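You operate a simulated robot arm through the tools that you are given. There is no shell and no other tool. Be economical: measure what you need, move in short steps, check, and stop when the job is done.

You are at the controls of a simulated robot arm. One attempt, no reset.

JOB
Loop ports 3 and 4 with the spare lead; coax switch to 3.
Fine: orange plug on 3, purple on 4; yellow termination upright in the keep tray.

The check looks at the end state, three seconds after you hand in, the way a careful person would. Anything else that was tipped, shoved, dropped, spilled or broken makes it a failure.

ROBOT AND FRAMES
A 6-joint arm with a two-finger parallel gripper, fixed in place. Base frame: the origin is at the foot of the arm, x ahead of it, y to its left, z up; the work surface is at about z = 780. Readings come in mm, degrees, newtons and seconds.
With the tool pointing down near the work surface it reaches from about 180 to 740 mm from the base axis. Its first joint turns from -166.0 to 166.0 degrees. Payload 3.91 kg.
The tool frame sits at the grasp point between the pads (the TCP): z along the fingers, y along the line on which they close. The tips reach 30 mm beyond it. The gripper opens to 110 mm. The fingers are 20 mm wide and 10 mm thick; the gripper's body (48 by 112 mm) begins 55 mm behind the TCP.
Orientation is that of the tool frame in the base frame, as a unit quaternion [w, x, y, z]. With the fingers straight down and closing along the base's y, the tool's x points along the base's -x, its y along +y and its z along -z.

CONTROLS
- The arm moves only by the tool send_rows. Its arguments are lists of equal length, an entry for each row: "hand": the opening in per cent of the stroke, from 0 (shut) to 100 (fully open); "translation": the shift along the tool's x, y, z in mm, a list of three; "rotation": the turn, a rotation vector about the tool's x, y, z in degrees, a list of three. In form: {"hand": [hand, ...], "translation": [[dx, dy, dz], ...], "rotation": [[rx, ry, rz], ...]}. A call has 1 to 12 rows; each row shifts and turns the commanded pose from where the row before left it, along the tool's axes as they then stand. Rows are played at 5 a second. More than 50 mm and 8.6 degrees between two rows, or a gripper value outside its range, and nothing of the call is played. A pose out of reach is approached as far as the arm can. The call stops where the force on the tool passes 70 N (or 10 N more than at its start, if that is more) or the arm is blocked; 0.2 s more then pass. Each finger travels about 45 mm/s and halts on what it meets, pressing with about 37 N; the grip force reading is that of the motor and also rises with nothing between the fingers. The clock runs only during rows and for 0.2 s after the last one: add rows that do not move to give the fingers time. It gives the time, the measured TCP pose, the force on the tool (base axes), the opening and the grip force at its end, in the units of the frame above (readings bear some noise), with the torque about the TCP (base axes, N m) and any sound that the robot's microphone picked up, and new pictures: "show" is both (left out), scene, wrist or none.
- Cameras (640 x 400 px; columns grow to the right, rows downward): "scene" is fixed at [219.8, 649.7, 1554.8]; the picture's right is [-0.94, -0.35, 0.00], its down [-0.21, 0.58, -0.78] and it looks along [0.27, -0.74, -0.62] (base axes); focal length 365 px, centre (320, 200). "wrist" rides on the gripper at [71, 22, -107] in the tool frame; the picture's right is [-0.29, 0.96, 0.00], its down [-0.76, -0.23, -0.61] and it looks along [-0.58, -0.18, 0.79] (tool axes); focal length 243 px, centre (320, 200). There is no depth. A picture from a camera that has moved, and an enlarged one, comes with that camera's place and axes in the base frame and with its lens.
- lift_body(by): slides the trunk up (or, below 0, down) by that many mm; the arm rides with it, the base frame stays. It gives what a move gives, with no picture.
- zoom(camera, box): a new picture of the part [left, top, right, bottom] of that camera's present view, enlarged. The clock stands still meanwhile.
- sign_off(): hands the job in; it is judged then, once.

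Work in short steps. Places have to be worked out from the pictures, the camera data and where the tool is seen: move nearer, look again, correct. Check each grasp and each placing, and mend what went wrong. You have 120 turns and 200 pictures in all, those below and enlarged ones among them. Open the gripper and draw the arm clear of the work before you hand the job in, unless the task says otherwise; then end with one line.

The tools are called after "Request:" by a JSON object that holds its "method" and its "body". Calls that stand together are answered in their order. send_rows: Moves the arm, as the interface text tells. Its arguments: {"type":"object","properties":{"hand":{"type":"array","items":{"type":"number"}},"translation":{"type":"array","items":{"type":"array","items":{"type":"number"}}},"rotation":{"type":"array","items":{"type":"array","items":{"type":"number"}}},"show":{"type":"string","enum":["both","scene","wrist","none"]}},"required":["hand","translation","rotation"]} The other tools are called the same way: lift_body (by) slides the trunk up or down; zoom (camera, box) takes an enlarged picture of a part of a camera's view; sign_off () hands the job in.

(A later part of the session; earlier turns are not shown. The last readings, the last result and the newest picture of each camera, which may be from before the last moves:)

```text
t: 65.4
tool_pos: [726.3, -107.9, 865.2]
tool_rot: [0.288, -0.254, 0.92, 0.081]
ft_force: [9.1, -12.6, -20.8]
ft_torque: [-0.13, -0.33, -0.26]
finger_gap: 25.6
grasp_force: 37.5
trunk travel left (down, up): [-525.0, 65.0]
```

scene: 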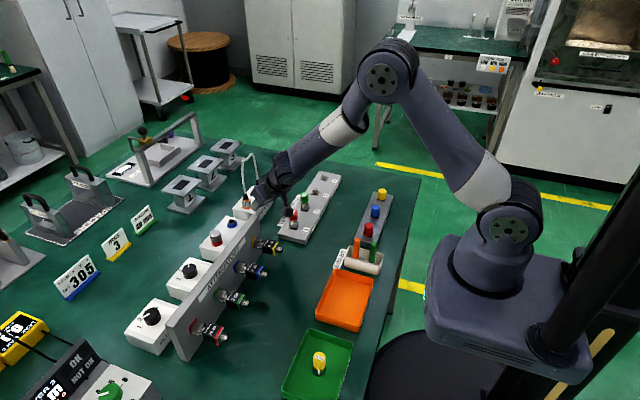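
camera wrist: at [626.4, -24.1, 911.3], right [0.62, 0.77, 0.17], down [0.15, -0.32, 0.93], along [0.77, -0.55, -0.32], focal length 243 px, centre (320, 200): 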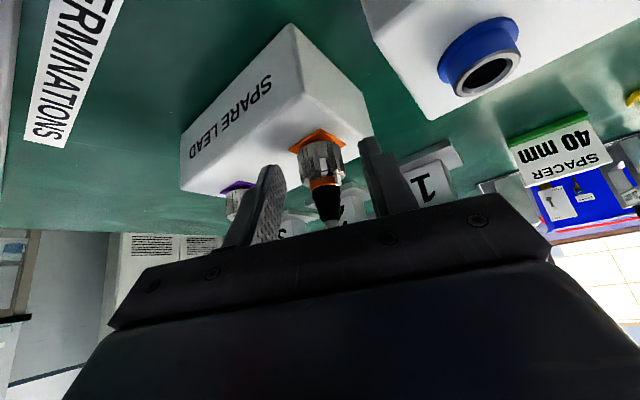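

Still threaded. I'll undo the tug, swing back and regrip for another turn.

Request:
{"method": "send_rows", "body": {"hand": [15, 30, 45, 45, 45, 45, 45, 45, 45, 45, 45], "translation": [[1.15, 0, 1.64], [0, 0, 0], [0, 0, 0], [-0.11, 2.0, 0.08], [-0.11, 2.0, 0.08], [-0.11, 2.0, 0.08], [-0.11, 2.0, 0.08], [-0.11, 2.0, 0.08], [-0.11, 2.0, 0.08], [-0.11, 2.0, 0.08], [0, 0, 0]], "rotation": [[0, 0, 0], [0, 0, 0], [0, 0, 0], [4.59, 0, 6.55], [4.59, 0, 6.55], [4.59, 0, 6.55], [4.59, 0, 6.55], [4.59, 0, 6.55], [4.59, 0, 6.55], [4.59, 0, 6.55], [0, 0, 0]], "show": "wrist"}}

Request:
{"method": "zoom", "body": {"camera": "wrist", "box": [220, 100, 420, 240]}}

```text
t: 67.8
tool_pos: [726.2, -92.8, 867.2]
tool_rot: [0.294, 0.206, 0.931, -0.065]
ft_force: [0.4, 1.3, -1.1]
ft_torque: [0.0, 0.02, 0.0]
finger_gap: 49.6
grasp_force: 0.1
trunk travel left (down, up): [-525.0, 65.0]
camera wrist: at [626.3, -23.6, 912.8], right [0.62, 0.77, 0.17], down [0.15, -0.32, 0.93], along [0.77, -0.55, -0.32], focal length 243 px, centre (320, 200)
```

wrist: 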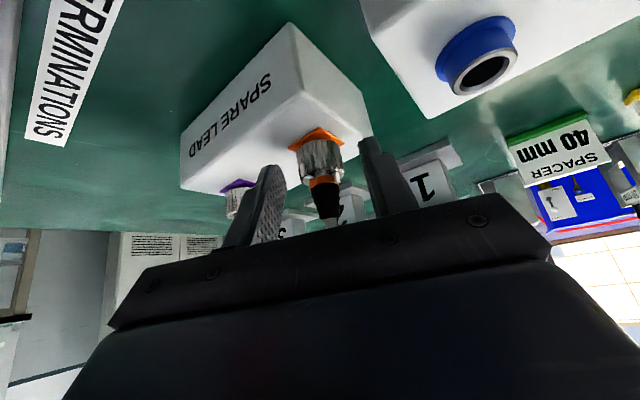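

```text
2.86 times, centred on (320, 170) of wrist
camera zoom: at [626.3, -23.6, 912.8], right [0.62, 0.77, 0.17], down [0.15, -0.32, 0.93], along [0.77, -0.55, -0.32], focal length 693 px, centre (320, 286)
```

zoom: 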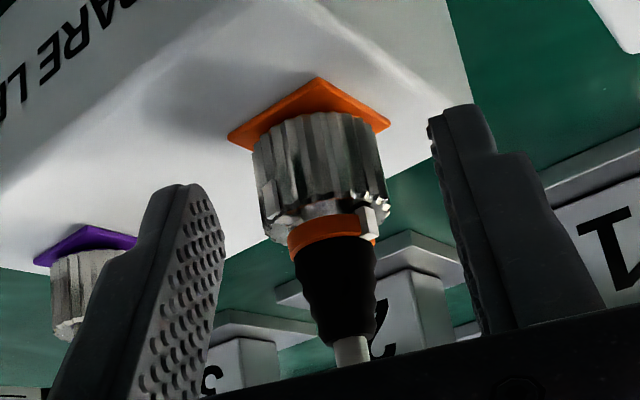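

Grip again and turn 40°, then check.

Request:
{"method": "send_rows", "body": {"hand": [30, 20, 15, 15, 15, 15, 15, 15, 15, 15], "translation": [[0, 0, 0], [0, 0, 0], [0, 0, 0], [0, 0, 0], [-0.11, -2.0, 0.08], [-0.11, -2.0, 0.08], [-0.11, -2.0, 0.08], [-0.11, -2.0, 0.08], [-0.11, -2.0, 0.08], [0, 0, 0]], "rotation": [[0, 0, 0], [0, 0, 0], [0, 0, 0], [0, 0, 0], [-4.59, 0, -6.55], [-4.59, 0, -6.55], [-4.59, 0, -6.55], [-4.59, 0, -6.55], [-4.59, 0, -6.55], [0, 0, 0]], "show": "none"}}

Request:
{"method": "send_rows", "body": {"hand": [15, 15, 15], "translation": [[-0.86, 0, -1.23], [-0.86, 0, -1.23], [0, 0, 0]], "rotation": [[0, 0, 0], [0, 0, 0], [0, 0, 0]], "show": "none"}}

```text
t: 70.0
tool_pos: [725.3, -104.3, 866.9]
tool_rot: [0.298, -0.124, 0.946, 0.04]
ft_force: [0.8, -6.0, 0.1]
ft_torque: [0.0, -0.19, -0.1]
finger_gap: 25.5
grasp_force: 37.1
trunk travel left (down, up): [-525.0, 65.0]
```

```text
t: 70.8
tool_pos: [723.8, -102.3, 868.3]
tool_rot: [0.298, -0.124, 0.946, 0.039]
ft_force: [0.5, -1.3, -0.2]
ft_torque: [-0.05, 0.0, -0.02]
finger_gap: 25.4
grasp_force: 37.0
trunk travel left (down, up): [-525.0, 65.0]
```

No resistance now, so it's free. Lifting 36 mm and looking.

Request:
{"method": "send_rows", "body": {"hand": [15, 15, 15, 15, 15], "translation": [[-5.7, 0, -8.2], [-5.7, 0, -8.2], [-5.7, 0, -8.2], [-3.4, 0, -4.9], [0, 0, 0]], "rotation": [[0, 0, 0], [0, 0, 0], [0, 0, 0], [0, 0, 0], [0, 0, 0]]}}

Request:
{"method": "zoom", "body": {"camera": "scene", "box": [220, 140, 300, 220]}}

Request:
{"method": "zoom", "body": {"camera": "wrist", "box": [220, 100, 420, 240]}}

```text
t: 72.0
tool_pos: [725.1, -103.2, 905.0]
tool_rot: [0.298, -0.125, 0.946, 0.039]
ft_force: [0.2, 0.1, -0.3]
ft_torque: [0.01, 0.02, -0.03]
finger_gap: 25.6
grasp_force: 37.0
trunk travel left (down, up): [-525.0, 65.0]
camera wrist: at [603.2, -113.0, 951.5], right [-0.02, 0.99, 0.17], down [0.32, -0.15, 0.93], along [0.95, 0.07, -0.32], focal length 243 px, centre (320, 200)
```

scene: 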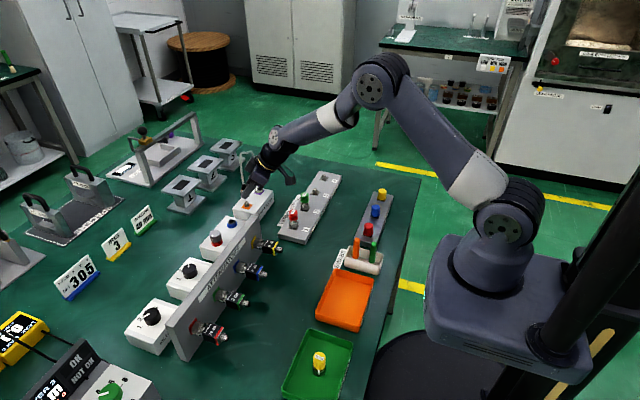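
wrist: 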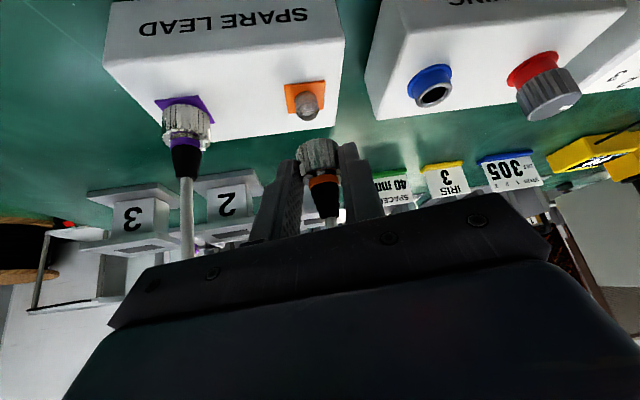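

```text
5.00 times, centred on (260, 180) of scene
camera zoom: at [219.8, 649.7, 1554.8], right [-0.94, -0.35, 0.0], down [-0.21, 0.58, -0.78], along [0.27, -0.74, -0.62], focal length 1825 px, centre (620, 300)
```

zoom: 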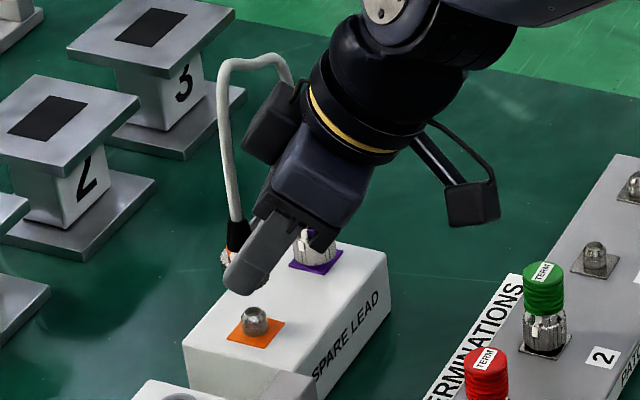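

```text
2.86 times, centred on (320, 170) of wrist
camera zoom: at [603.2, -113.0, 951.5], right [-0.02, 0.99, 0.17], down [0.32, -0.15, 0.93], along [0.95, 0.07, -0.32], focal length 693 px, centre (320, 286)
```

zoom: 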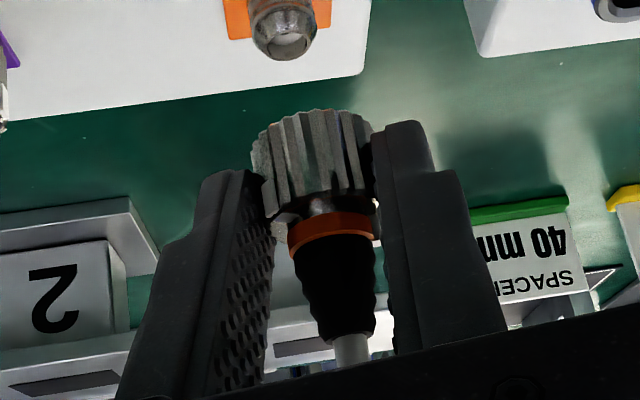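

Orange is free and upright in the grip. I'll lift to clear, move back in −x, then across to above port 3 (≈(580,-275)).

Request:
{"method": "send_rows", "body": {"hand": [15, 15, 15, 15, 15, 15, 15, 15, 15, 15], "translation": [[-20.1, 0, -28.7], [31.6, 10.4, -22.2], [31.6, 10.4, -22.2], [31.6, 10.4, -22.2], [13.8, -31.7, -9.6], [13.8, -31.7, -9.6], [13.8, -31.7, -9.6], [13.8, -31.7, -9.6], [13.8, -31.7, -9.6], [0, 0, 0]], "rotation": [[0, 0, 0], [0, 0, 0], [0, 0, 0], [0, 0, 0], [0, 0, 0], [0, 0, 0], [0, 0, 0], [0, 0, 0], [0, 0, 0], [0, 0, 0]]}}

Request:
{"method": "zoom", "body": {"camera": "scene", "box": [230, 120, 350, 220]}}

Request:
{"method": "zoom", "body": {"camera": "wrist", "box": [220, 60, 420, 200]}}

```text
t: 74.2
tool_pos: [567.0, -279.2, 943.0]
tool_rot: [0.298, -0.125, 0.946, 0.039]
ft_force: [-0.7, -0.1, -1.7]
ft_torque: [-0.06, 0.02, 0.0]
finger_gap: 25.6
grasp_force: 36.9
trunk travel left (down, up): [-525.0, 65.0]
camera wrist: at [444.6, -290.0, 988.7], right [-0.02, 0.99, 0.17], down [0.32, -0.15, 0.93], along [0.95, 0.07, -0.32], focal length 243 px, centre (320, 200)
```

scene: 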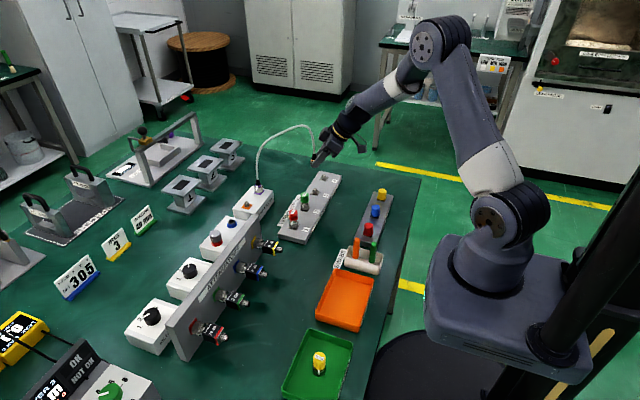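
wrist: 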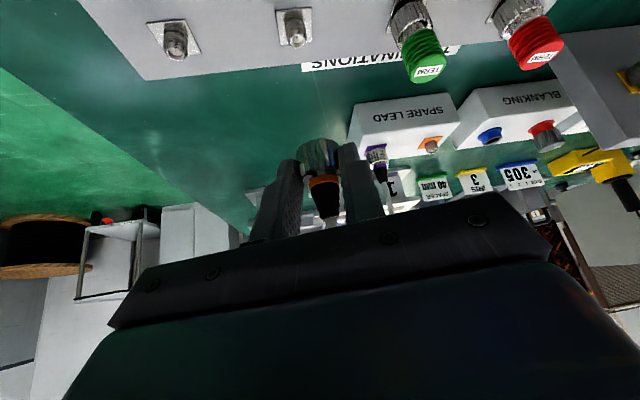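

```text
4.00 times, centred on (290, 170) of scene
camera zoom: at [219.8, 649.7, 1554.8], right [-0.94, -0.35, 0.0], down [-0.21, 0.58, -0.78], along [0.27, -0.74, -0.62], focal length 1460 px, centre (440, 320)
```

zoom: 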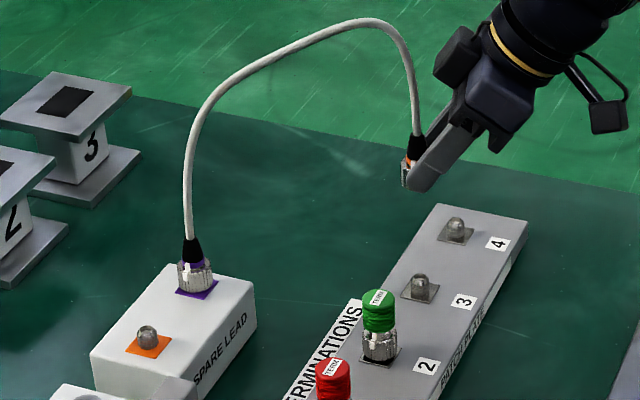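

```text
2.86 times, centred on (320, 130) of wrist
camera zoom: at [444.6, -290.0, 988.7], right [-0.02, 0.99, 0.17], down [0.32, -0.15, 0.93], along [0.95, 0.07, -0.32], focal length 693 px, centre (320, 400)
```

zoom: 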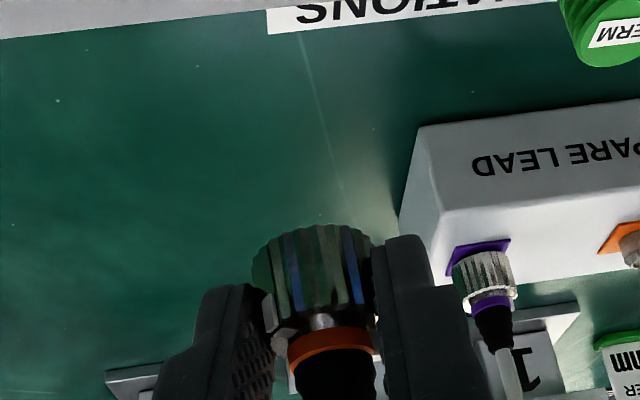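

The lead reaches comfortably. I'll descend to about 8 mm above the stub and check alignment from both cameras.

Request:
{"method": "send_rows", "body": {"hand": [15, 15, 15], "translation": [[22.4, 0, 31.9], [21.8, 0, 31.1], [0, 0, 0]], "rotation": [[0, 0, 0], [0, 0, 0], [0, 0, 0]], "show": "wrist"}}

Request:
{"method": "zoom", "body": {"camera": "scene", "box": [290, 160, 340, 210]}}

Request:
{"method": "zoom", "body": {"camera": "wrist", "box": [240, 80, 400, 200]}}

```text
t: 75.0
tool_pos: [565.8, -278.0, 866.2]
tool_rot: [0.297, -0.124, 0.946, 0.039]
ft_force: [1.1, 0.4, -0.9]
ft_torque: [0.0, 0.02, 0.0]
finger_gap: 25.5
grasp_force: 37.2
trunk travel left (down, up): [-525.0, 65.0]
camera wrist: at [444.1, -289.4, 912.5], right [-0.02, 0.99, 0.17], down [0.32, -0.15, 0.93], along [0.95, 0.07, -0.32], focal length 243 px, centre (320, 200)
```

wrist: 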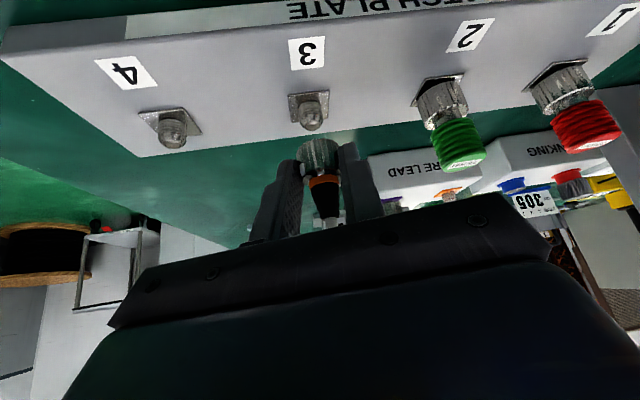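

```text
8.00 times, centred on (315, 185) of scene
camera zoom: at [219.8, 649.7, 1554.8], right [-0.94, -0.35, 0.0], down [-0.21, 0.58, -0.78], along [0.27, -0.74, -0.62], focal length 2920 px, centre (360, 320)
```

zoom: 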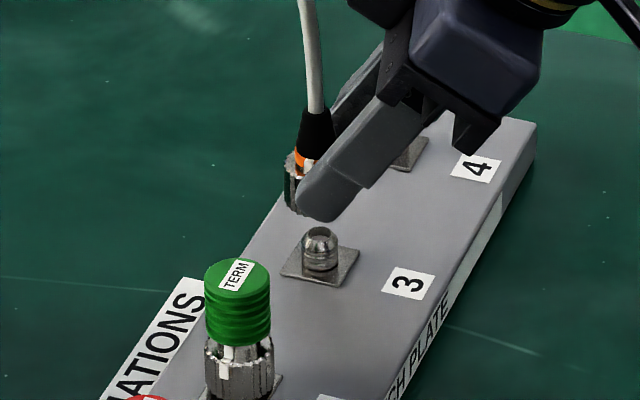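

```text
3.33 times, centred on (320, 140) of wrist
camera zoom: at [444.1, -289.4, 912.5], right [-0.02, 0.99, 0.17], down [0.32, -0.15, 0.93], along [0.95, 0.07, -0.32], focal length 809 px, centre (320, 400)
```

zoom: 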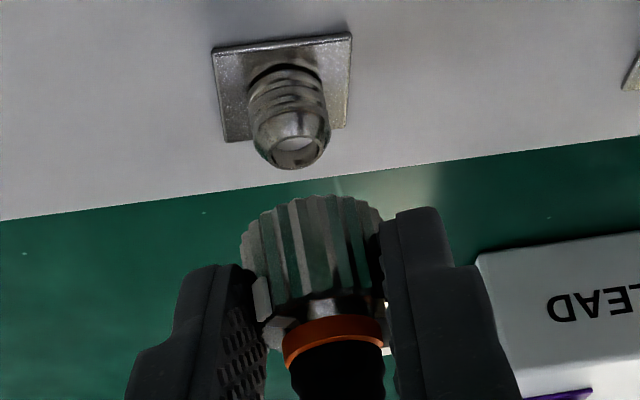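

Projections agree that the nut (581,-275) is above the stub (580,-275) to within about 1 mm. Descending 24 mm, watching forces.

Request:
{"method": "send_rows", "body": {"hand": [15, 15, 15, 15, 15], "translation": [[3.9, 0, 4.6], [3.44, 0, 4.91], [3.44, 0, 4.91], [3.44, 0, 4.91], [0, 0, 0]], "rotation": [[0, 0, 0], [0, 0, 0], [0, 0, 0], [0, 0, 0], [0, 0, 0]], "show": "none"}}

Request:
{"method": "zoom", "body": {"camera": "wrist", "box": [240, 80, 400, 200]}}

Request:
{"method": "zoom", "body": {"camera": "scene", "box": [290, 160, 340, 210]}}

```text
t: 76.2
tool_pos: [564.0, -279.8, 841.3]
tool_rot: [0.298, -0.125, 0.946, 0.039]
ft_force: [0.4, 0.6, 2.5]
ft_torque: [-0.01, -0.03, 0.0]
finger_gap: 25.5
grasp_force: 37.3
trunk travel left (down, up): [-525.0, 65.0]
```

```text
3.33 times, centred on (320, 140) of wrist
camera zoom: at [442.8, -289.7, 887.1], right [-0.02, 0.99, 0.17], down [0.32, -0.15, 0.93], along [0.95, 0.07, -0.32], focal length 809 px, centre (320, 400)
```

zoom: 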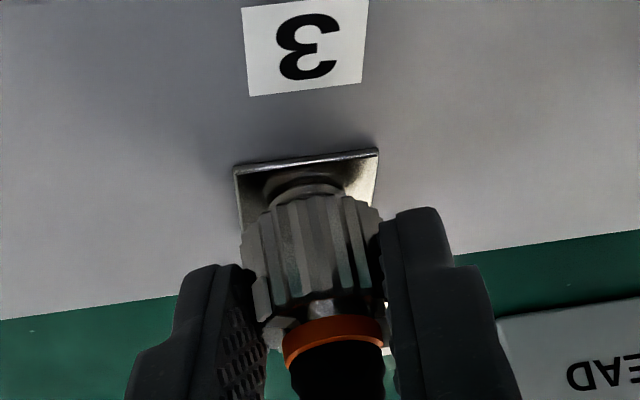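

```text
8.00 times, centred on (315, 185) of scene
camera zoom: at [219.8, 649.7, 1554.8], right [-0.94, -0.35, 0.0], down [-0.21, 0.58, -0.78], along [0.27, -0.74, -0.62], focal length 2920 px, centre (360, 320)
```

zoom: 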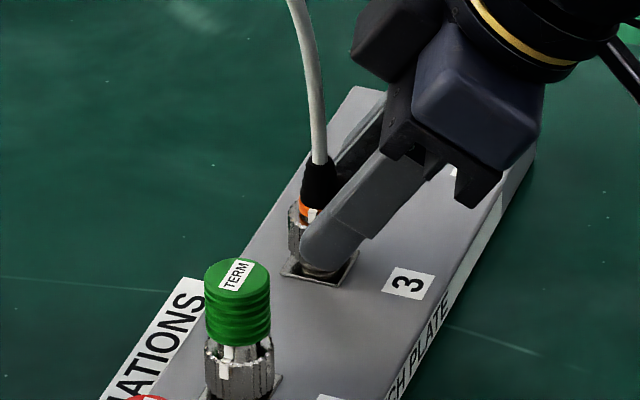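

The nut is sleeved on the stub. I'll lower gently to seat on the thread start.

Request:
{"method": "send_rows", "body": {"hand": [15, 15, 15, 15], "translation": [[0.86, 0, 1.23], [0.86, 0, 1.23], [0.57, 0, 0.82], [0, 0, 0]], "rotation": [[0, 0, 0], [0, 0, 0], [0, 0, 0], [0, 0, 0]], "show": "none"}}

```text
t: 77.2
tool_pos: [564.4, -279.1, 837.8]
tool_rot: [0.299, -0.124, 0.945, 0.039]
ft_force: [9.5, -1.0, 12.5]
ft_torque: [0.18, -0.35, -0.08]
finger_gap: 25.5
grasp_force: 37.7
trunk travel left (down, up): [-525.0, 65.0]
```

Contact at 12 N. Now tightening: turn clockwise 56° with slight down feed.

Request:
{"method": "send_rows", "body": {"hand": [15, 15, 15, 15, 15, 15, 15, 15], "translation": [[-0.8, 2.0, 0.7], [-0.02, 2.0, 0.2], [-0.02, 2.0, 0.2], [-0.02, 2.0, 0.2], [-0.02, 2.0, 0.2], [-0.02, 2.0, 0.2], [-0.02, 2.0, 0.2], [0, 0, 0]], "rotation": [[4.59, 0, 6.55], [4.59, 0, 6.55], [4.59, 0, 6.55], [4.59, 0, 6.55], [4.59, 0, 6.55], [4.59, 0, 6.55], [4.59, 0, 6.55], [0, 0, 0]], "show": "none"}}

```text
t: 78.8
tool_pos: [556.3, -279.0, 835.0]
tool_rot: [0.302, 0.229, 0.923, -0.072]
ft_force: [32.6, 67.2, 0.8]
ft_torque: [1.47, 0.15, 1.42]
finger_gap: 54.5
grasp_force: 37.4
out of reach, approached as far as the arm can: row 6, 7
trunk travel left (down, up): [-525.0, 65.0]
stopped in row 8: the force on the tool passed its limit at 91 N (the readings are from after the stop); the commanded pose is now the measured one
```

Something went wrong: the gap jumped to 54 mm with a large side force. I'll look before moving.

Request:
{"method": "send_rows", "body": {"hand": [50], "translation": [[0, 0, 0]], "rotation": [[0, 0, 0]]}}

Request:
{"method": "zoom", "body": {"camera": "scene", "box": [280, 150, 350, 220]}}

Request:
{"method": "zoom", "body": {"camera": "wrist", "box": [220, 80, 420, 220]}}

```text
t: 79.2
tool_pos: [551.7, -288.4, 833.8]
tool_rot: [0.299, 0.236, 0.922, -0.073]
ft_force: [18.1, 35.3, -2.4]
ft_torque: [0.6, -0.12, 0.77]
finger_gap: 75.1
grasp_force: 20.6
trunk travel left (down, up): [-525.0, 65.0]
camera wrist: at [455.8, -212.2, 879.2], right [0.66, 0.73, 0.18], down [0.11, -0.33, 0.94], along [0.74, -0.6, -0.3], focal length 243 px, centre (320, 200)
```

scene: 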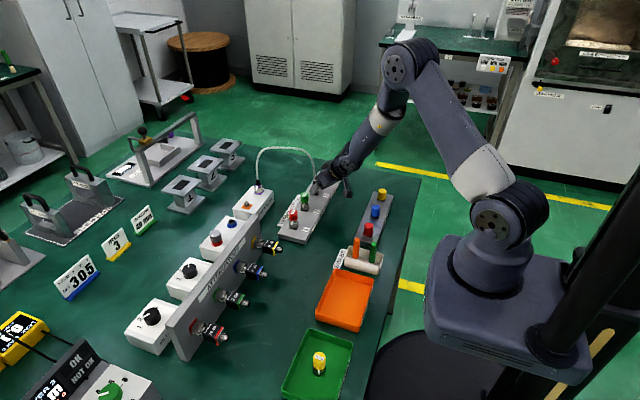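
wrist: 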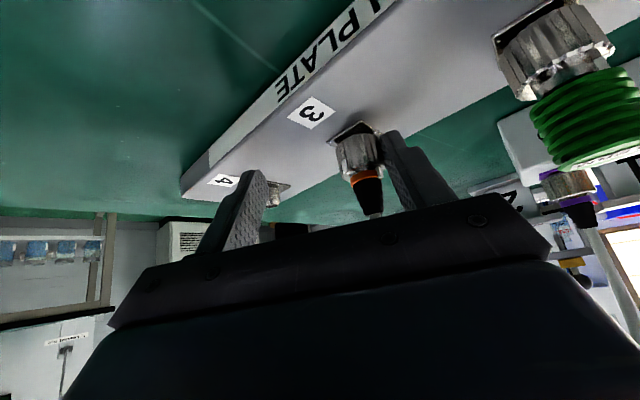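

```text
5.71 times, centred on (315, 185) of scene
camera zoom: at [219.8, 649.7, 1554.8], right [-0.94, -0.35, 0.0], down [-0.21, 0.58, -0.78], along [0.27, -0.74, -0.62], focal length 2086 px, centre (349, 286)
```

zoom: 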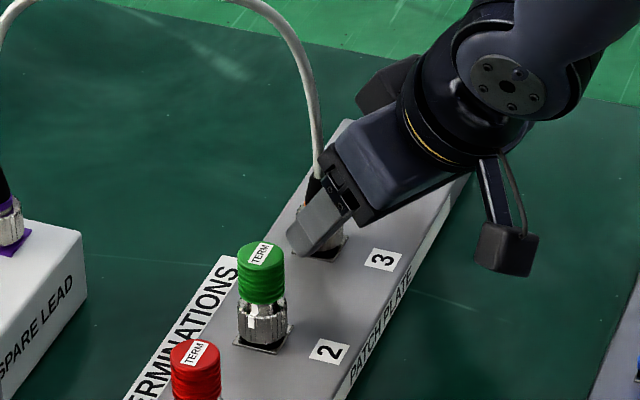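

```text
2.86 times, centred on (320, 150) of wrist
camera zoom: at [455.8, -212.2, 879.2], right [0.66, 0.73, 0.18], down [0.11, -0.33, 0.94], along [0.74, -0.6, -0.3], focal length 693 px, centre (320, 343)
```

zoom: 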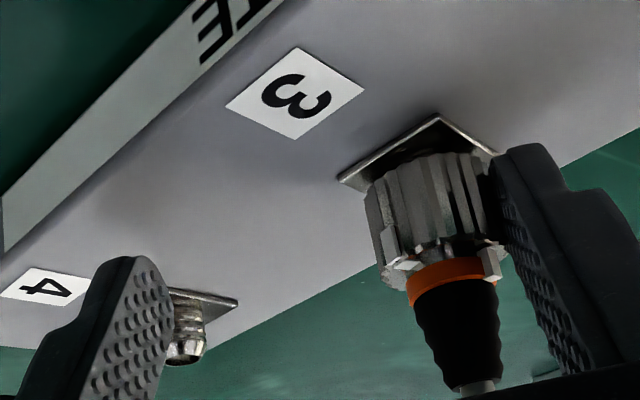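

The plug is on port 3, but the arm ran into a limit near az 145 and slid sideways. The plate is unmoved. I'll open and recentre along the closing axis.

Request:
{"method": "send_rows", "body": {"hand": [75, 75, 75, 75], "translation": [[0, 4, 0], [0, 6, 0], [0, 6, 0], [0, 0, 0]], "rotation": [[0, 0, 0], [0, 0, 0], [0, 0, 0], [0, 0, 0]], "show": "wrist"}}

Request:
{"method": "zoom", "body": {"camera": "wrist", "box": [220, 80, 420, 220]}}

```text
t: 80.2
tool_pos: [557.6, -277.6, 836.7]
tool_rot: [0.3, 0.238, 0.921, -0.072]
ft_force: [0.8, 0.5, -0.2]
ft_torque: [0.01, -0.01, -0.01]
finger_gap: 82.7
grasp_force: 0.0
trunk travel left (down, up): [-525.0, 65.0]
camera wrist: at [461.7, -201.8, 880.4], right [0.67, 0.72, 0.18], down [0.11, -0.34, 0.94], along [0.74, -0.6, -0.3], focal length 243 px, centre (320, 200)
```

wrist: 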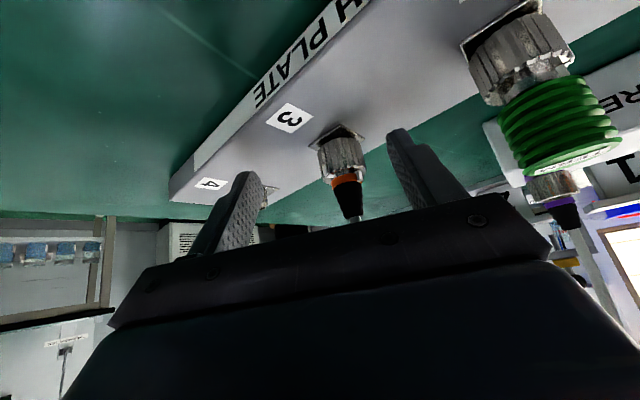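

```text
2.86 times, centred on (320, 150) of wrist
camera zoom: at [461.7, -201.8, 880.4], right [0.67, 0.72, 0.18], down [0.11, -0.34, 0.94], along [0.74, -0.6, -0.3], focal length 693 px, centre (320, 343)
```

zoom: 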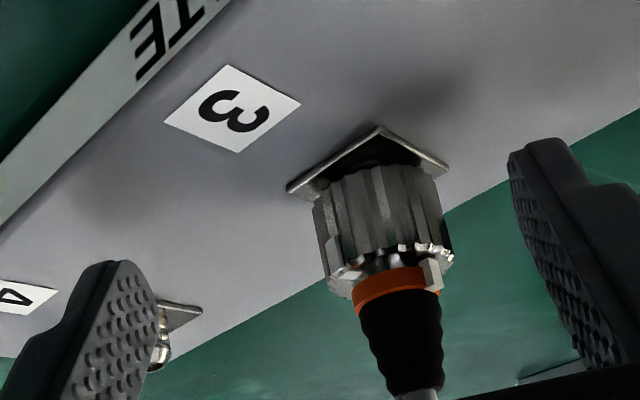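

Forces are zero and the plug stands on port 3, so only tightening remains. I'll recentre and swing CCW (gripper open 50 mm) to around az 240 so the clockwise strokes stay in a comfortable range.

Request:
{"method": "send_rows", "body": {"hand": [75, 60, 48, 48, 48, 48, 48, 48], "translation": [[2.4, 5, -1.7], [0, 4, 0], [0, 0, 0], [-0.11, -2.0, 0.08], [-0.11, -2.0, 0.08], [-0.11, -2.0, 0.08], [-0.11, -2.0, 0.08], [0, 0, 0]], "rotation": [[0, 0, 0], [0, 0, 0], [0, 0, 0], [-4.59, 0, -6.55], [-4.59, 0, -6.55], [-4.59, 0, -6.55], [-4.59, 0, -6.55], [0, 0, 0]], "show": "wrist"}}

Request:
{"method": "zoom", "body": {"camera": "wrist", "box": [220, 80, 420, 220]}}

```text
t: 82.0
tool_pos: [557.2, -274.9, 835.7]
tool_rot: [0.312, -0.002, 0.95, 0.0]
ft_force: [0.3, -0.1, -0.8]
ft_torque: [-0.01, 0.01, -0.03]
finger_gap: 53.0
grasp_force: 0.1
out of reach, approached as far as the arm can: row 4
trunk travel left (down, up): [-525.0, 65.0]
camera wrist: at [435.9, -254.8, 878.1], right [0.23, 0.96, 0.17], down [0.25, -0.23, 0.94], along [0.94, -0.17, -0.29], focal length 243 px, centre (320, 200)
```

wrist: 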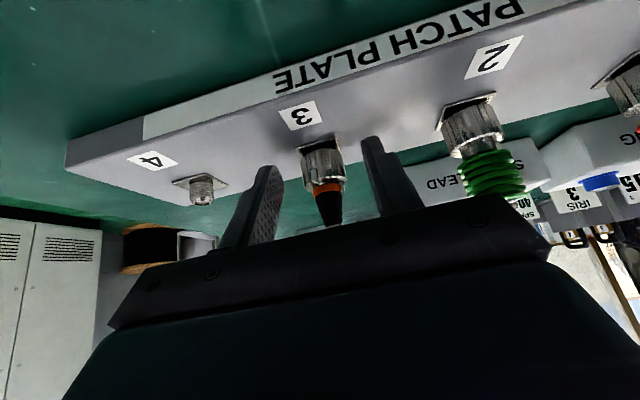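

```text
2.86 times, centred on (320, 150) of wrist
camera zoom: at [435.9, -254.8, 878.1], right [0.23, 0.96, 0.17], down [0.25, -0.23, 0.94], along [0.94, -0.17, -0.29], focal length 693 px, centre (320, 343)
```

zoom: 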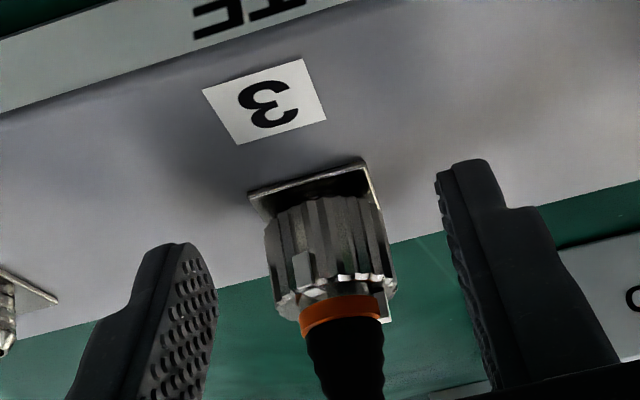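

Marks show about 95° remaining to lock. I'll step 5 mm closer, swing CCW 48°, and grip.

Request:
{"method": "send_rows", "body": {"hand": [48, 48, 48, 48, 48, 48, 48, 48], "translation": [[-4.1, 0.5, 2.9], [-0.11, -2.0, 0.08], [-0.11, -2.0, 0.08], [-0.11, -2.0, 0.08], [-0.11, -2.0, 0.08], [-0.11, -2.0, 0.08], [-0.11, -2.0, 0.08], [0, 0, 0]], "rotation": [[0, 0, 0], [-4.59, 0, -6.55], [-4.59, 0, -6.55], [-4.59, 0, -6.55], [-4.59, 0, -6.55], [-4.59, 0, -6.55], [-4.59, 0, -6.55], [0, 0, 0]], "show": "wrist"}}

Request:
{"method": "zoom", "body": {"camera": "wrist", "box": [220, 80, 420, 220]}}

```text
t: 83.8
tool_pos: [567.3, -286.0, 834.6]
tool_rot: [0.284, -0.392, 0.867, 0.118]
ft_force: [0.0, -0.1, 0.0]
ft_torque: [-0.01, -0.05, 0.01]
finger_gap: 53.0
grasp_force: 0.1
trunk travel left (down, up): [-525.0, 65.0]
camera wrist: at [469.9, -361.4, 879.4], right [-0.56, 0.81, 0.15], down [0.33, 0.05, 0.94], along [0.76, 0.58, -0.3], focal length 243 px, centre (320, 200)
```

wrist: 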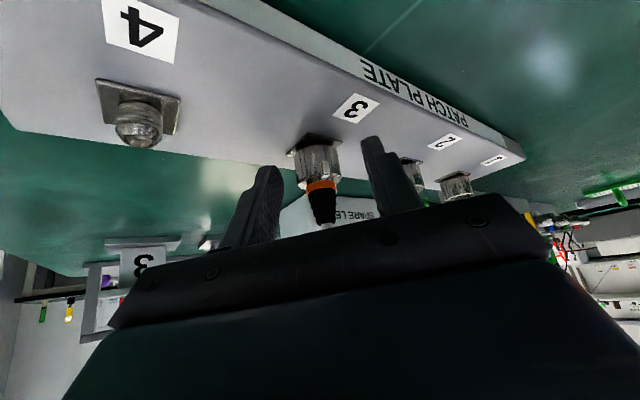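

```text
2.86 times, centred on (320, 150) of wrist
camera zoom: at [469.9, -361.4, 879.4], right [-0.56, 0.81, 0.15], down [0.33, 0.05, 0.94], along [0.76, 0.58, -0.3], focal length 693 px, centre (320, 343)
```

zoom: 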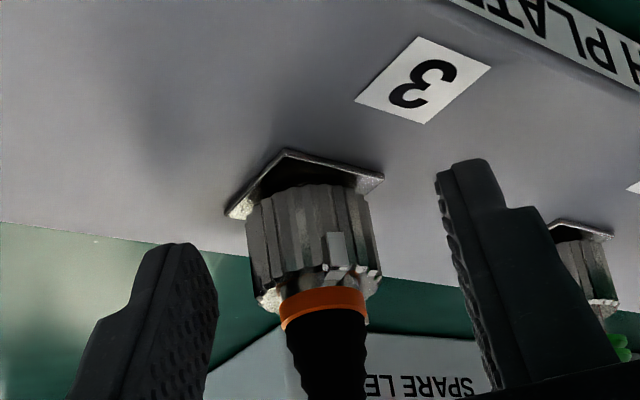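

Centred. I'll grip and turn clockwise 56°.

Request:
{"method": "send_rows", "body": {"hand": [30, 20, 15, 15, 15, 15, 15, 15, 15, 15], "translation": [[0, 0, 0], [0, 0, 0], [0, 0, 0], [0, 0, 0], [-0.06, 2.0, 0.14], [-0.06, 2.0, 0.14], [-0.06, 2.0, 0.14], [-0.06, 2.0, 0.14], [-0.06, 2.0, 0.14], [0, 0, 0]], "rotation": [[0, 0, 0], [0, 0, 0], [0, 0, 0], [0, 0, 0], [4.59, 0, 6.55], [4.59, 0, 6.55], [4.59, 0, 6.55], [4.59, 0, 6.55], [4.59, 0, 6.55], [0, 0, 0]], "show": "none"}}

```text
t: 86.0
tool_pos: [562.9, -278.1, 835.3]
tool_rot: [0.311, -0.069, 0.948, 0.02]
ft_force: [7.8, -13.4, 11.4]
ft_torque: [-0.39, 0.31, -0.27]
finger_gap: 25.7
grasp_force: 37.6
trunk travel left (down, up): [-525.0, 65.0]
```

40° done with moderate forces. I'll regrip: open, swing back CCW 48°, close.

Request:
{"method": "send_rows", "body": {"hand": [30, 45, 45, 45, 45, 45, 45, 45, 45], "translation": [[0, 0, 0], [0, 0, 0], [-0.11, -2.0, 0.08], [-0.11, -2.0, 0.08], [-0.11, -2.0, 0.08], [-0.11, -2.0, 0.08], [-0.11, -2.0, 0.08], [-0.11, -2.0, 0.08], [0, 0, 0]], "rotation": [[0, 0, 0], [0, 0, 0], [-4.59, 0, -6.55], [-4.59, 0, -6.55], [-4.59, 0, -6.55], [-4.59, 0, -6.55], [-4.59, 0, -6.55], [-4.59, 0, -6.55], [0, 0, 0]], "show": "wrist"}}

Request:
{"method": "zoom", "body": {"camera": "wrist", "box": [220, 80, 420, 220]}}

Request:
{"method": "zoom", "body": {"camera": "scene", "box": [290, 160, 340, 210]}}

```text
t: 88.0
tool_pos: [568.6, -286.8, 834.6]
tool_rot: [0.275, -0.453, 0.837, 0.137]
ft_force: [-0.8, 0.4, -0.1]
ft_torque: [0.01, -0.01, 0.02]
finger_gap: 49.6
grasp_force: 0.2
trunk travel left (down, up): [-525.0, 65.0]
camera wrist: at [482.8, -375.0, 879.4], right [-0.67, 0.73, 0.15], down [0.32, 0.1, 0.94], along [0.67, 0.68, -0.3], focal length 243 px, centre (320, 200)
```

wrist: 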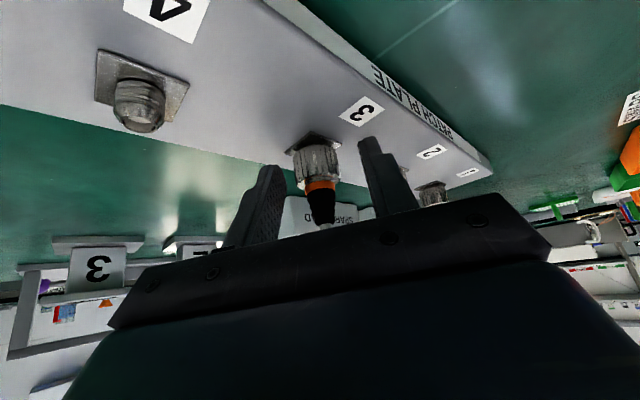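

```text
2.86 times, centred on (320, 150) of wrist
camera zoom: at [482.8, -375.0, 879.4], right [-0.67, 0.73, 0.15], down [0.32, 0.1, 0.94], along [0.67, 0.68, -0.3], focal length 693 px, centre (320, 343)
```

zoom: 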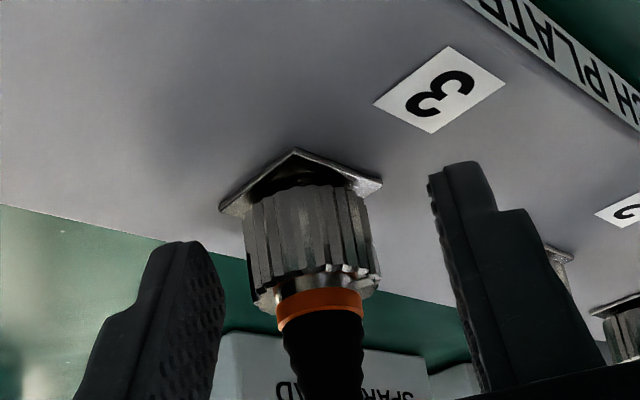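

```text
8.00 times, centred on (315, 185) of scene
camera zoom: at [219.8, 649.7, 1554.8], right [-0.94, -0.35, 0.0], down [-0.21, 0.58, -0.78], along [0.27, -0.74, -0.62], focal length 2920 px, centre (360, 320)
```

zoom: 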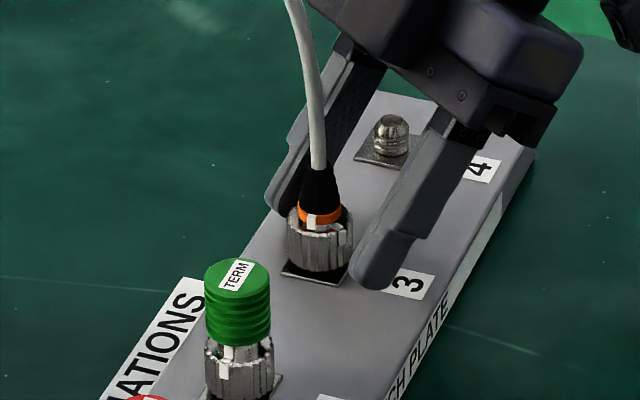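

The nut mark is about 50° short of the body mark. Grip and turn CW 48°.

Request:
{"method": "send_rows", "body": {"hand": [30, 20, 15, 15, 15, 15, 15, 15, 15, 15, 15], "translation": [[0, 0, 0], [0, 0, 0], [0, 0, 0], [0, 0, 0], [-0.11, 2.0, 0.08], [-0.11, 2.0, 0.08], [-0.06, 2.0, 0.14], [-0.06, 2.0, 0.14], [-0.06, 2.0, 0.14], [-0.06, 2.0, 0.14], [0, 0, 0]], "rotation": [[0, 0, 0], [0, 0, 0], [0, 0, 0], [0, 0, 0], [4.59, 0, 6.55], [4.59, 0, 6.55], [4.59, 0, 6.55], [4.59, 0, 6.55], [4.59, 0, 6.55], [4.59, 0, 6.55], [0, 0, 0]], "show": "none"}}

Request:
{"method": "zoom", "body": {"camera": "scene", "box": [290, 160, 340, 210]}}

```text
t: 90.4
tool_pos: [562.9, -277.0, 834.9]
tool_rot: [0.31, -0.069, 0.948, 0.02]
ft_force: [11.1, -9.4, 7.8]
ft_torque: [-0.13, 0.04, -0.17]
finger_gap: 25.5
grasp_force: 36.6
trunk travel left (down, up): [-525.0, 65.0]
```

```text
8.00 times, centred on (315, 185) of scene
camera zoom: at [219.8, 649.7, 1554.8], right [-0.94, -0.35, 0.0], down [-0.21, 0.58, -0.78], along [0.27, -0.74, -0.62], focal length 2920 px, centre (360, 320)
```

zoom: 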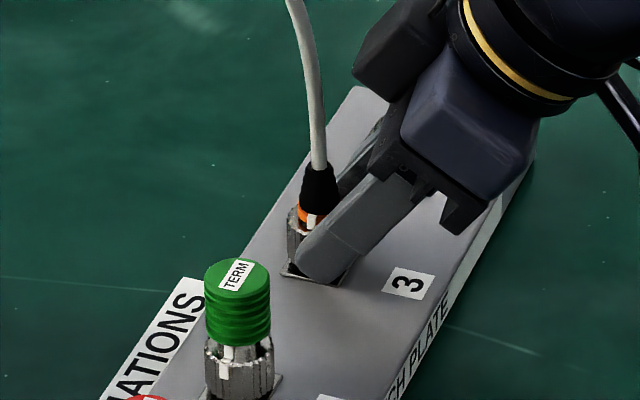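

Continue another 16° to feel for tightness.

Request:
{"method": "send_rows", "body": {"hand": [15, 15, 15], "translation": [[-0.11, 2.0, 0.08], [-0.11, 2.0, 0.08], [0, 0, 0]], "rotation": [[4.59, 0, 6.55], [4.59, 0, 6.55], [0, 0, 0]], "show": "none"}}

```text
t: 91.2
tool_pos: [561.8, -274.7, 834.8]
tool_rot: [0.312, 0.065, 0.948, -0.021]
ft_force: [11.5, -9.4, 11.8]
ft_torque: [-0.04, -0.01, -0.12]
finger_gap: 25.1
grasp_force: 37.9
trunk travel left (down, up): [-525.0, 65.0]
```

I'll open and swing back to inspect the marks.

Request:
{"method": "send_rows", "body": {"hand": [30, 45, 45, 45, 45, 45, 45, 45, 45, 45], "translation": [[0, 0, 0], [0, 0, 0], [-0.11, -2.0, 0.08], [-0.11, -2.0, 0.08], [-0.11, -2.0, 0.08], [-0.11, -2.0, 0.08], [-0.11, -2.0, 0.08], [-0.11, -2.0, 0.08], [-0.11, -2.0, 0.08], [0, 0, 0]], "rotation": [[0, 0, 0], [0, 0, 0], [-4.59, 0, -6.55], [-4.59, 0, -6.55], [-4.59, 0, -6.55], [-4.59, 0, -6.55], [-4.59, 0, -6.55], [-4.59, 0, -6.55], [-4.59, 0, -6.55], [0, 0, 0]], "show": "none"}}

Request:
{"method": "zoom", "body": {"camera": "scene", "box": [295, 170, 335, 205]}}

Request:
{"method": "zoom", "body": {"camera": "wrist", "box": [220, 80, 420, 220]}}

```text
t: 93.4
tool_pos: [568.3, -284.8, 833.8]
tool_rot: [0.284, -0.392, 0.867, 0.118]
ft_force: [0.2, -1.1, -0.1]
ft_torque: [0.0, -0.04, 0.02]
finger_gap: 49.8
grasp_force: 0.0
trunk travel left (down, up): [-525.0, 65.0]
```

```text
11.43 times, centred on (315, 188) of scene
camera zoom: at [219.8, 649.7, 1554.8], right [-0.94, -0.35, 0.0], down [-0.21, 0.58, -0.78], along [0.27, -0.74, -0.62], focal length 4172 px, centre (377, 343)
```

zoom: 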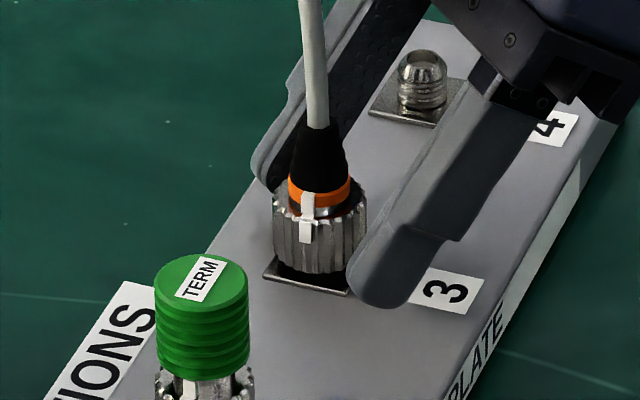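

```text
2.86 times, centred on (320, 150) of wrist
camera zoom: at [470.5, -360.5, 878.3], right [-0.56, 0.81, 0.15], down [0.33, 0.05, 0.94], along [0.76, 0.58, -0.3], focal length 693 px, centre (320, 343)
```

zoom: 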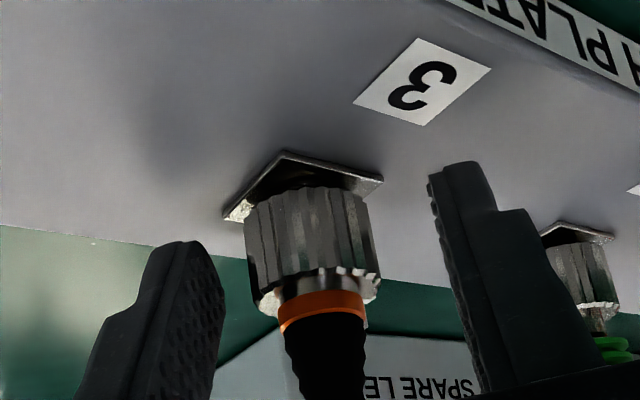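

Marks are aligned, so orange is locked on port 3. Retracting back along the tool axis.

Request:
{"method": "send_rows", "body": {"hand": [48, 48, 48, 48, 48], "translation": [[0, 0, -30], [0, 0, -45], [0, 0, -45], [0, 0, -40], [0, 0, 0]], "rotation": [[0, 0, 0], [0, 0, 0], [0, 0, 0], [0, 0, 0], [0, 0, 0]]}}

Request:
{"method": "zoom", "body": {"camera": "scene", "box": [220, 120, 350, 220]}}

```text
t: 94.6
tool_pos: [500.1, -355.4, 962.7]
tool_rot: [0.284, -0.392, 0.867, 0.118]
ft_force: [-0.2, 0.1, -0.8]
ft_torque: [-0.01, 0.0, 0.0]
finger_gap: 52.7
grasp_force: 0.0
trunk travel left (down, up): [-525.0, 65.0]
camera wrist: at [403.5, -431.3, 1006.7], right [-0.56, 0.81, 0.15], down [0.33, 0.05, 0.94], along [0.76, 0.58, -0.3], focal length 243 px, centre (320, 200)
```

scene: 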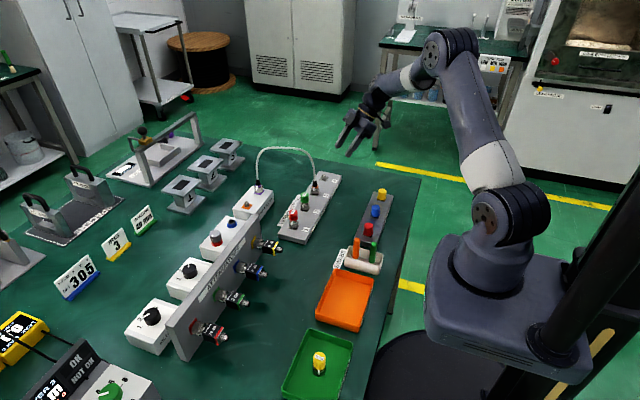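
wrist: 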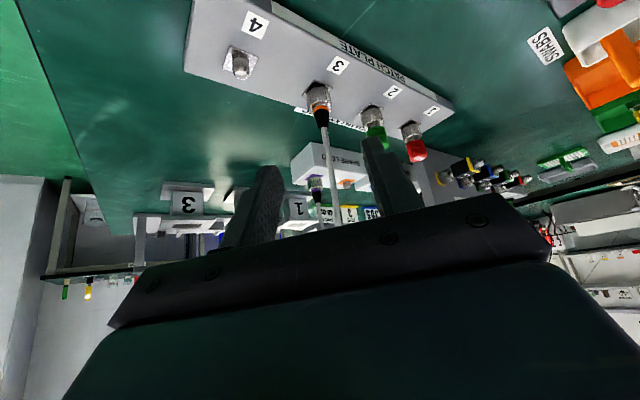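

```text
4.00 times, centred on (285, 170) of scene
camera zoom: at [219.8, 649.7, 1554.8], right [-0.94, -0.35, 0.0], down [-0.21, 0.58, -0.78], along [0.27, -0.74, -0.62], focal length 1460 px, centre (460, 320)
```

zoom: 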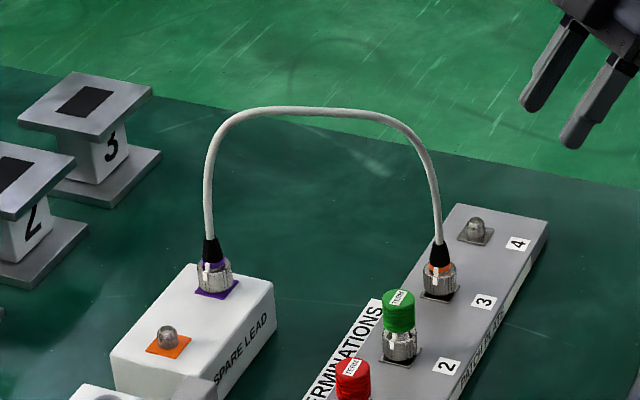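

The arch rises vertically about 100 mm at each end. I'll take purple from the +y side (az 100→150) to stay clear of the cable: straighten the tool, yaw around, then re-tilt.

Request:
{"method": "send_rows", "body": {"hand": [48, 48, 48, 48, 48, 48, 48, 48, 48, 48, 48, 48], "translation": [[0, 0, -10], [0, 0, -10], [0, 0, -10], [0, 0, -10], [0, 0, -5], [0, 0, 0], [0, 0, 0], [0, 0, 0], [0, 0, 0], [0, 0, 0], [0, 0, 0], [0, 0, 0]], "rotation": [[0, 7, 0], [0, 7, 0], [0, 7, 0], [0, 7, 0], [0, 7, 0], [0, 0, 7.53], [0, 0, 7.53], [0, 0, 7.53], [0, 0, 7.53], [0, 0, 7.53], [0, 0, 7.53], [0, 0, 7.53]], "show": "none"}}

Request:
{"method": "send_rows", "body": {"hand": [48, 48, 48, 48, 48, 48, 48, 48, 48, 48, 48], "translation": [[0, 0, 0], [0, 0, 0], [0, 0, 0], [0, 0, 0], [0, 0, 0], [0, 0, 0], [0, 0, 0], [0, 0, 0], [0, 0, 0], [0, 0, 0], [0, 0, 0]], "rotation": [[0, 0, 7.53], [0, 0, 7.53], [0, 0, 7.53], [0, 0, 7.53], [0, 0, 7.53], [0, 0, 7.53], [0, 0, 7.53], [0, 0, 7.53], [0, 0, 7.53], [0, 0, 7.53], [0, 0, 0]], "show": "none"}}

```text
t: 97.2
tool_pos: [490.5, -366.8, 1004.1]
tool_rot: [0.011, 0.039, 0.999, -0.001]
ft_force: [0.1, 0.2, 0.1]
ft_torque: [-0.02, 0.01, -0.03]
finger_gap: 52.8
grasp_force: 0.1
trunk travel left (down, up): [-525.0, 65.0]
```

```text
t: 99.6
tool_pos: [490.2, -365.5, 1004.1]
tool_rot: [0.008, 0.642, 0.767, 0.008]
ft_force: [0.0, 0.5, 1.6]
ft_torque: [0.0, -0.03, 0.01]
finger_gap: 52.8
grasp_force: 0.1
trunk travel left (down, up): [-525.0, 65.0]
```

Yaw is at az 100. Moving around the cable: first +y, then +x to behind purple.

Request:
{"method": "send_rows", "body": {"hand": [48, 48, 48, 48, 48, 48, 48, 48, 48, 48, 48, 48], "translation": [[46, 8.1, 0], [46, 8.1, 0], [46, 8.1, 0], [46, 8.1, 0], [46, 8.1, 0], [46, 8.1, 0], [-8.1, 46.1, 0], [-8.1, 46.1, 0], [-8.1, 46.1, 0], [-8.1, 46.1, 0], [-8.1, 46.1, 0], [0, 0, 0]], "rotation": [[0, 0, 0], [0, 0, 0], [0, 0, 0], [0, 0, 0], [0, 0, 0], [0, 0, 0], [0, 0, 0], [0, 0, 0], [0, 0, 0], [0, 0, 0], [0, 0, 0], [0, 0, 0]], "show": "none"}}

Request:
{"method": "send_rows", "body": {"hand": [48, 48, 48, 48, 48, 48, 48, 48, 48], "translation": [[0, 0, 0], [0, 0, 0], [0, 0, 0], [0, 0, 0], [0, 0, 0], [20.1, 0, 28.7], [20.1, 0, 28.7], [20.1, 0, 28.7], [0, 0, 0]], "rotation": [[0, -7, 0], [0, -7, 0], [0, -7, 0], [0, -7, 0], [0, -7, 0], [0, 0, 0], [0, 0, 0], [0, 0, 0], [0, 0, 0]]}}

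Request:
{"method": "zoom", "body": {"camera": "wrist", "box": [220, 60, 420, 200]}}

Request:
{"method": "zoom", "body": {"camera": "scene", "box": [210, 130, 310, 230]}}

```text
t: 102.2
tool_pos: [717.8, -82.2, 1007.0]
tool_rot: [0.009, 0.641, 0.768, 0.007]
ft_force: [0.0, 0.3, 0.1]
ft_torque: [-0.03, 0.02, 0.01]
finger_gap: 52.6
grasp_force: 0.1
trunk travel left (down, up): [-525.0, 65.0]
```

```text
t: 104.2
tool_pos: [725.2, -84.7, 903.3]
tool_rot: [0.24, 0.614, 0.729, -0.186]
ft_force: [0.2, 0.3, 1.1]
ft_torque: [-0.02, -0.01, -0.01]
finger_gap: 52.7
grasp_force: 0.0
trunk travel left (down, up): [-525.0, 65.0]
camera wrist: at [723.9, 36.3, 950.2], right [0.98, -0.06, 0.19], down [-0.2, -0.31, 0.93], along [0.0, -0.95, -0.32], focal length 243 px, centre (320, 200)
```

scene: 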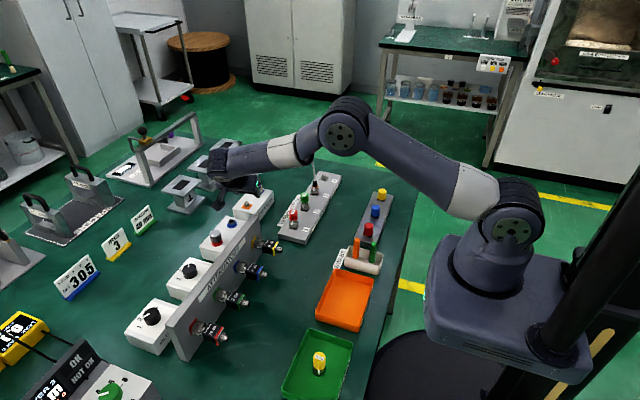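
wrist: 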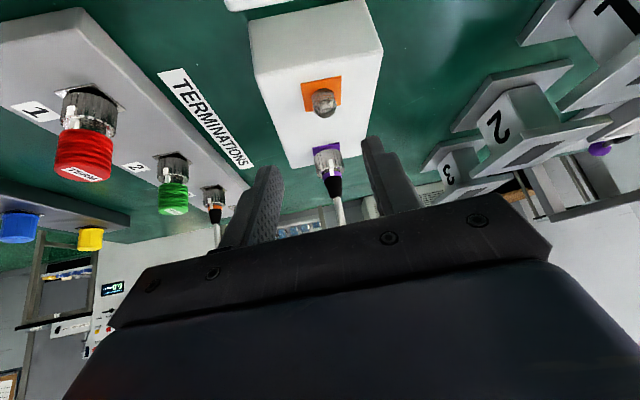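

```text
2.86 times, centred on (320, 130) of wrist
camera zoom: at [723.9, 36.3, 950.2], right [0.98, -0.06, 0.19], down [-0.2, -0.31, 0.93], along [0.0, -0.95, -0.32], focal length 693 px, centre (320, 400)
```

zoom: 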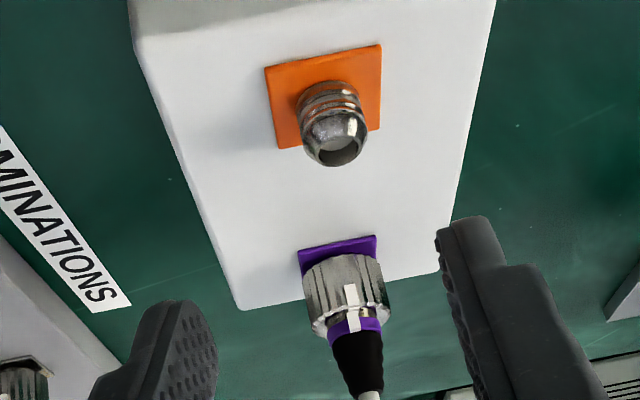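

```text
4.00 times, centred on (260, 180) of scene
camera zoom: at [219.8, 649.7, 1554.8], right [-0.94, -0.35, 0.0], down [-0.21, 0.58, -0.78], along [0.27, -0.74, -0.62], focal length 1460 px, centre (560, 280)
```

zoom: 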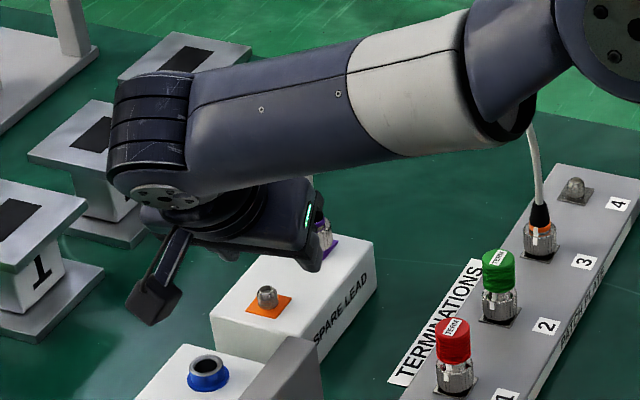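

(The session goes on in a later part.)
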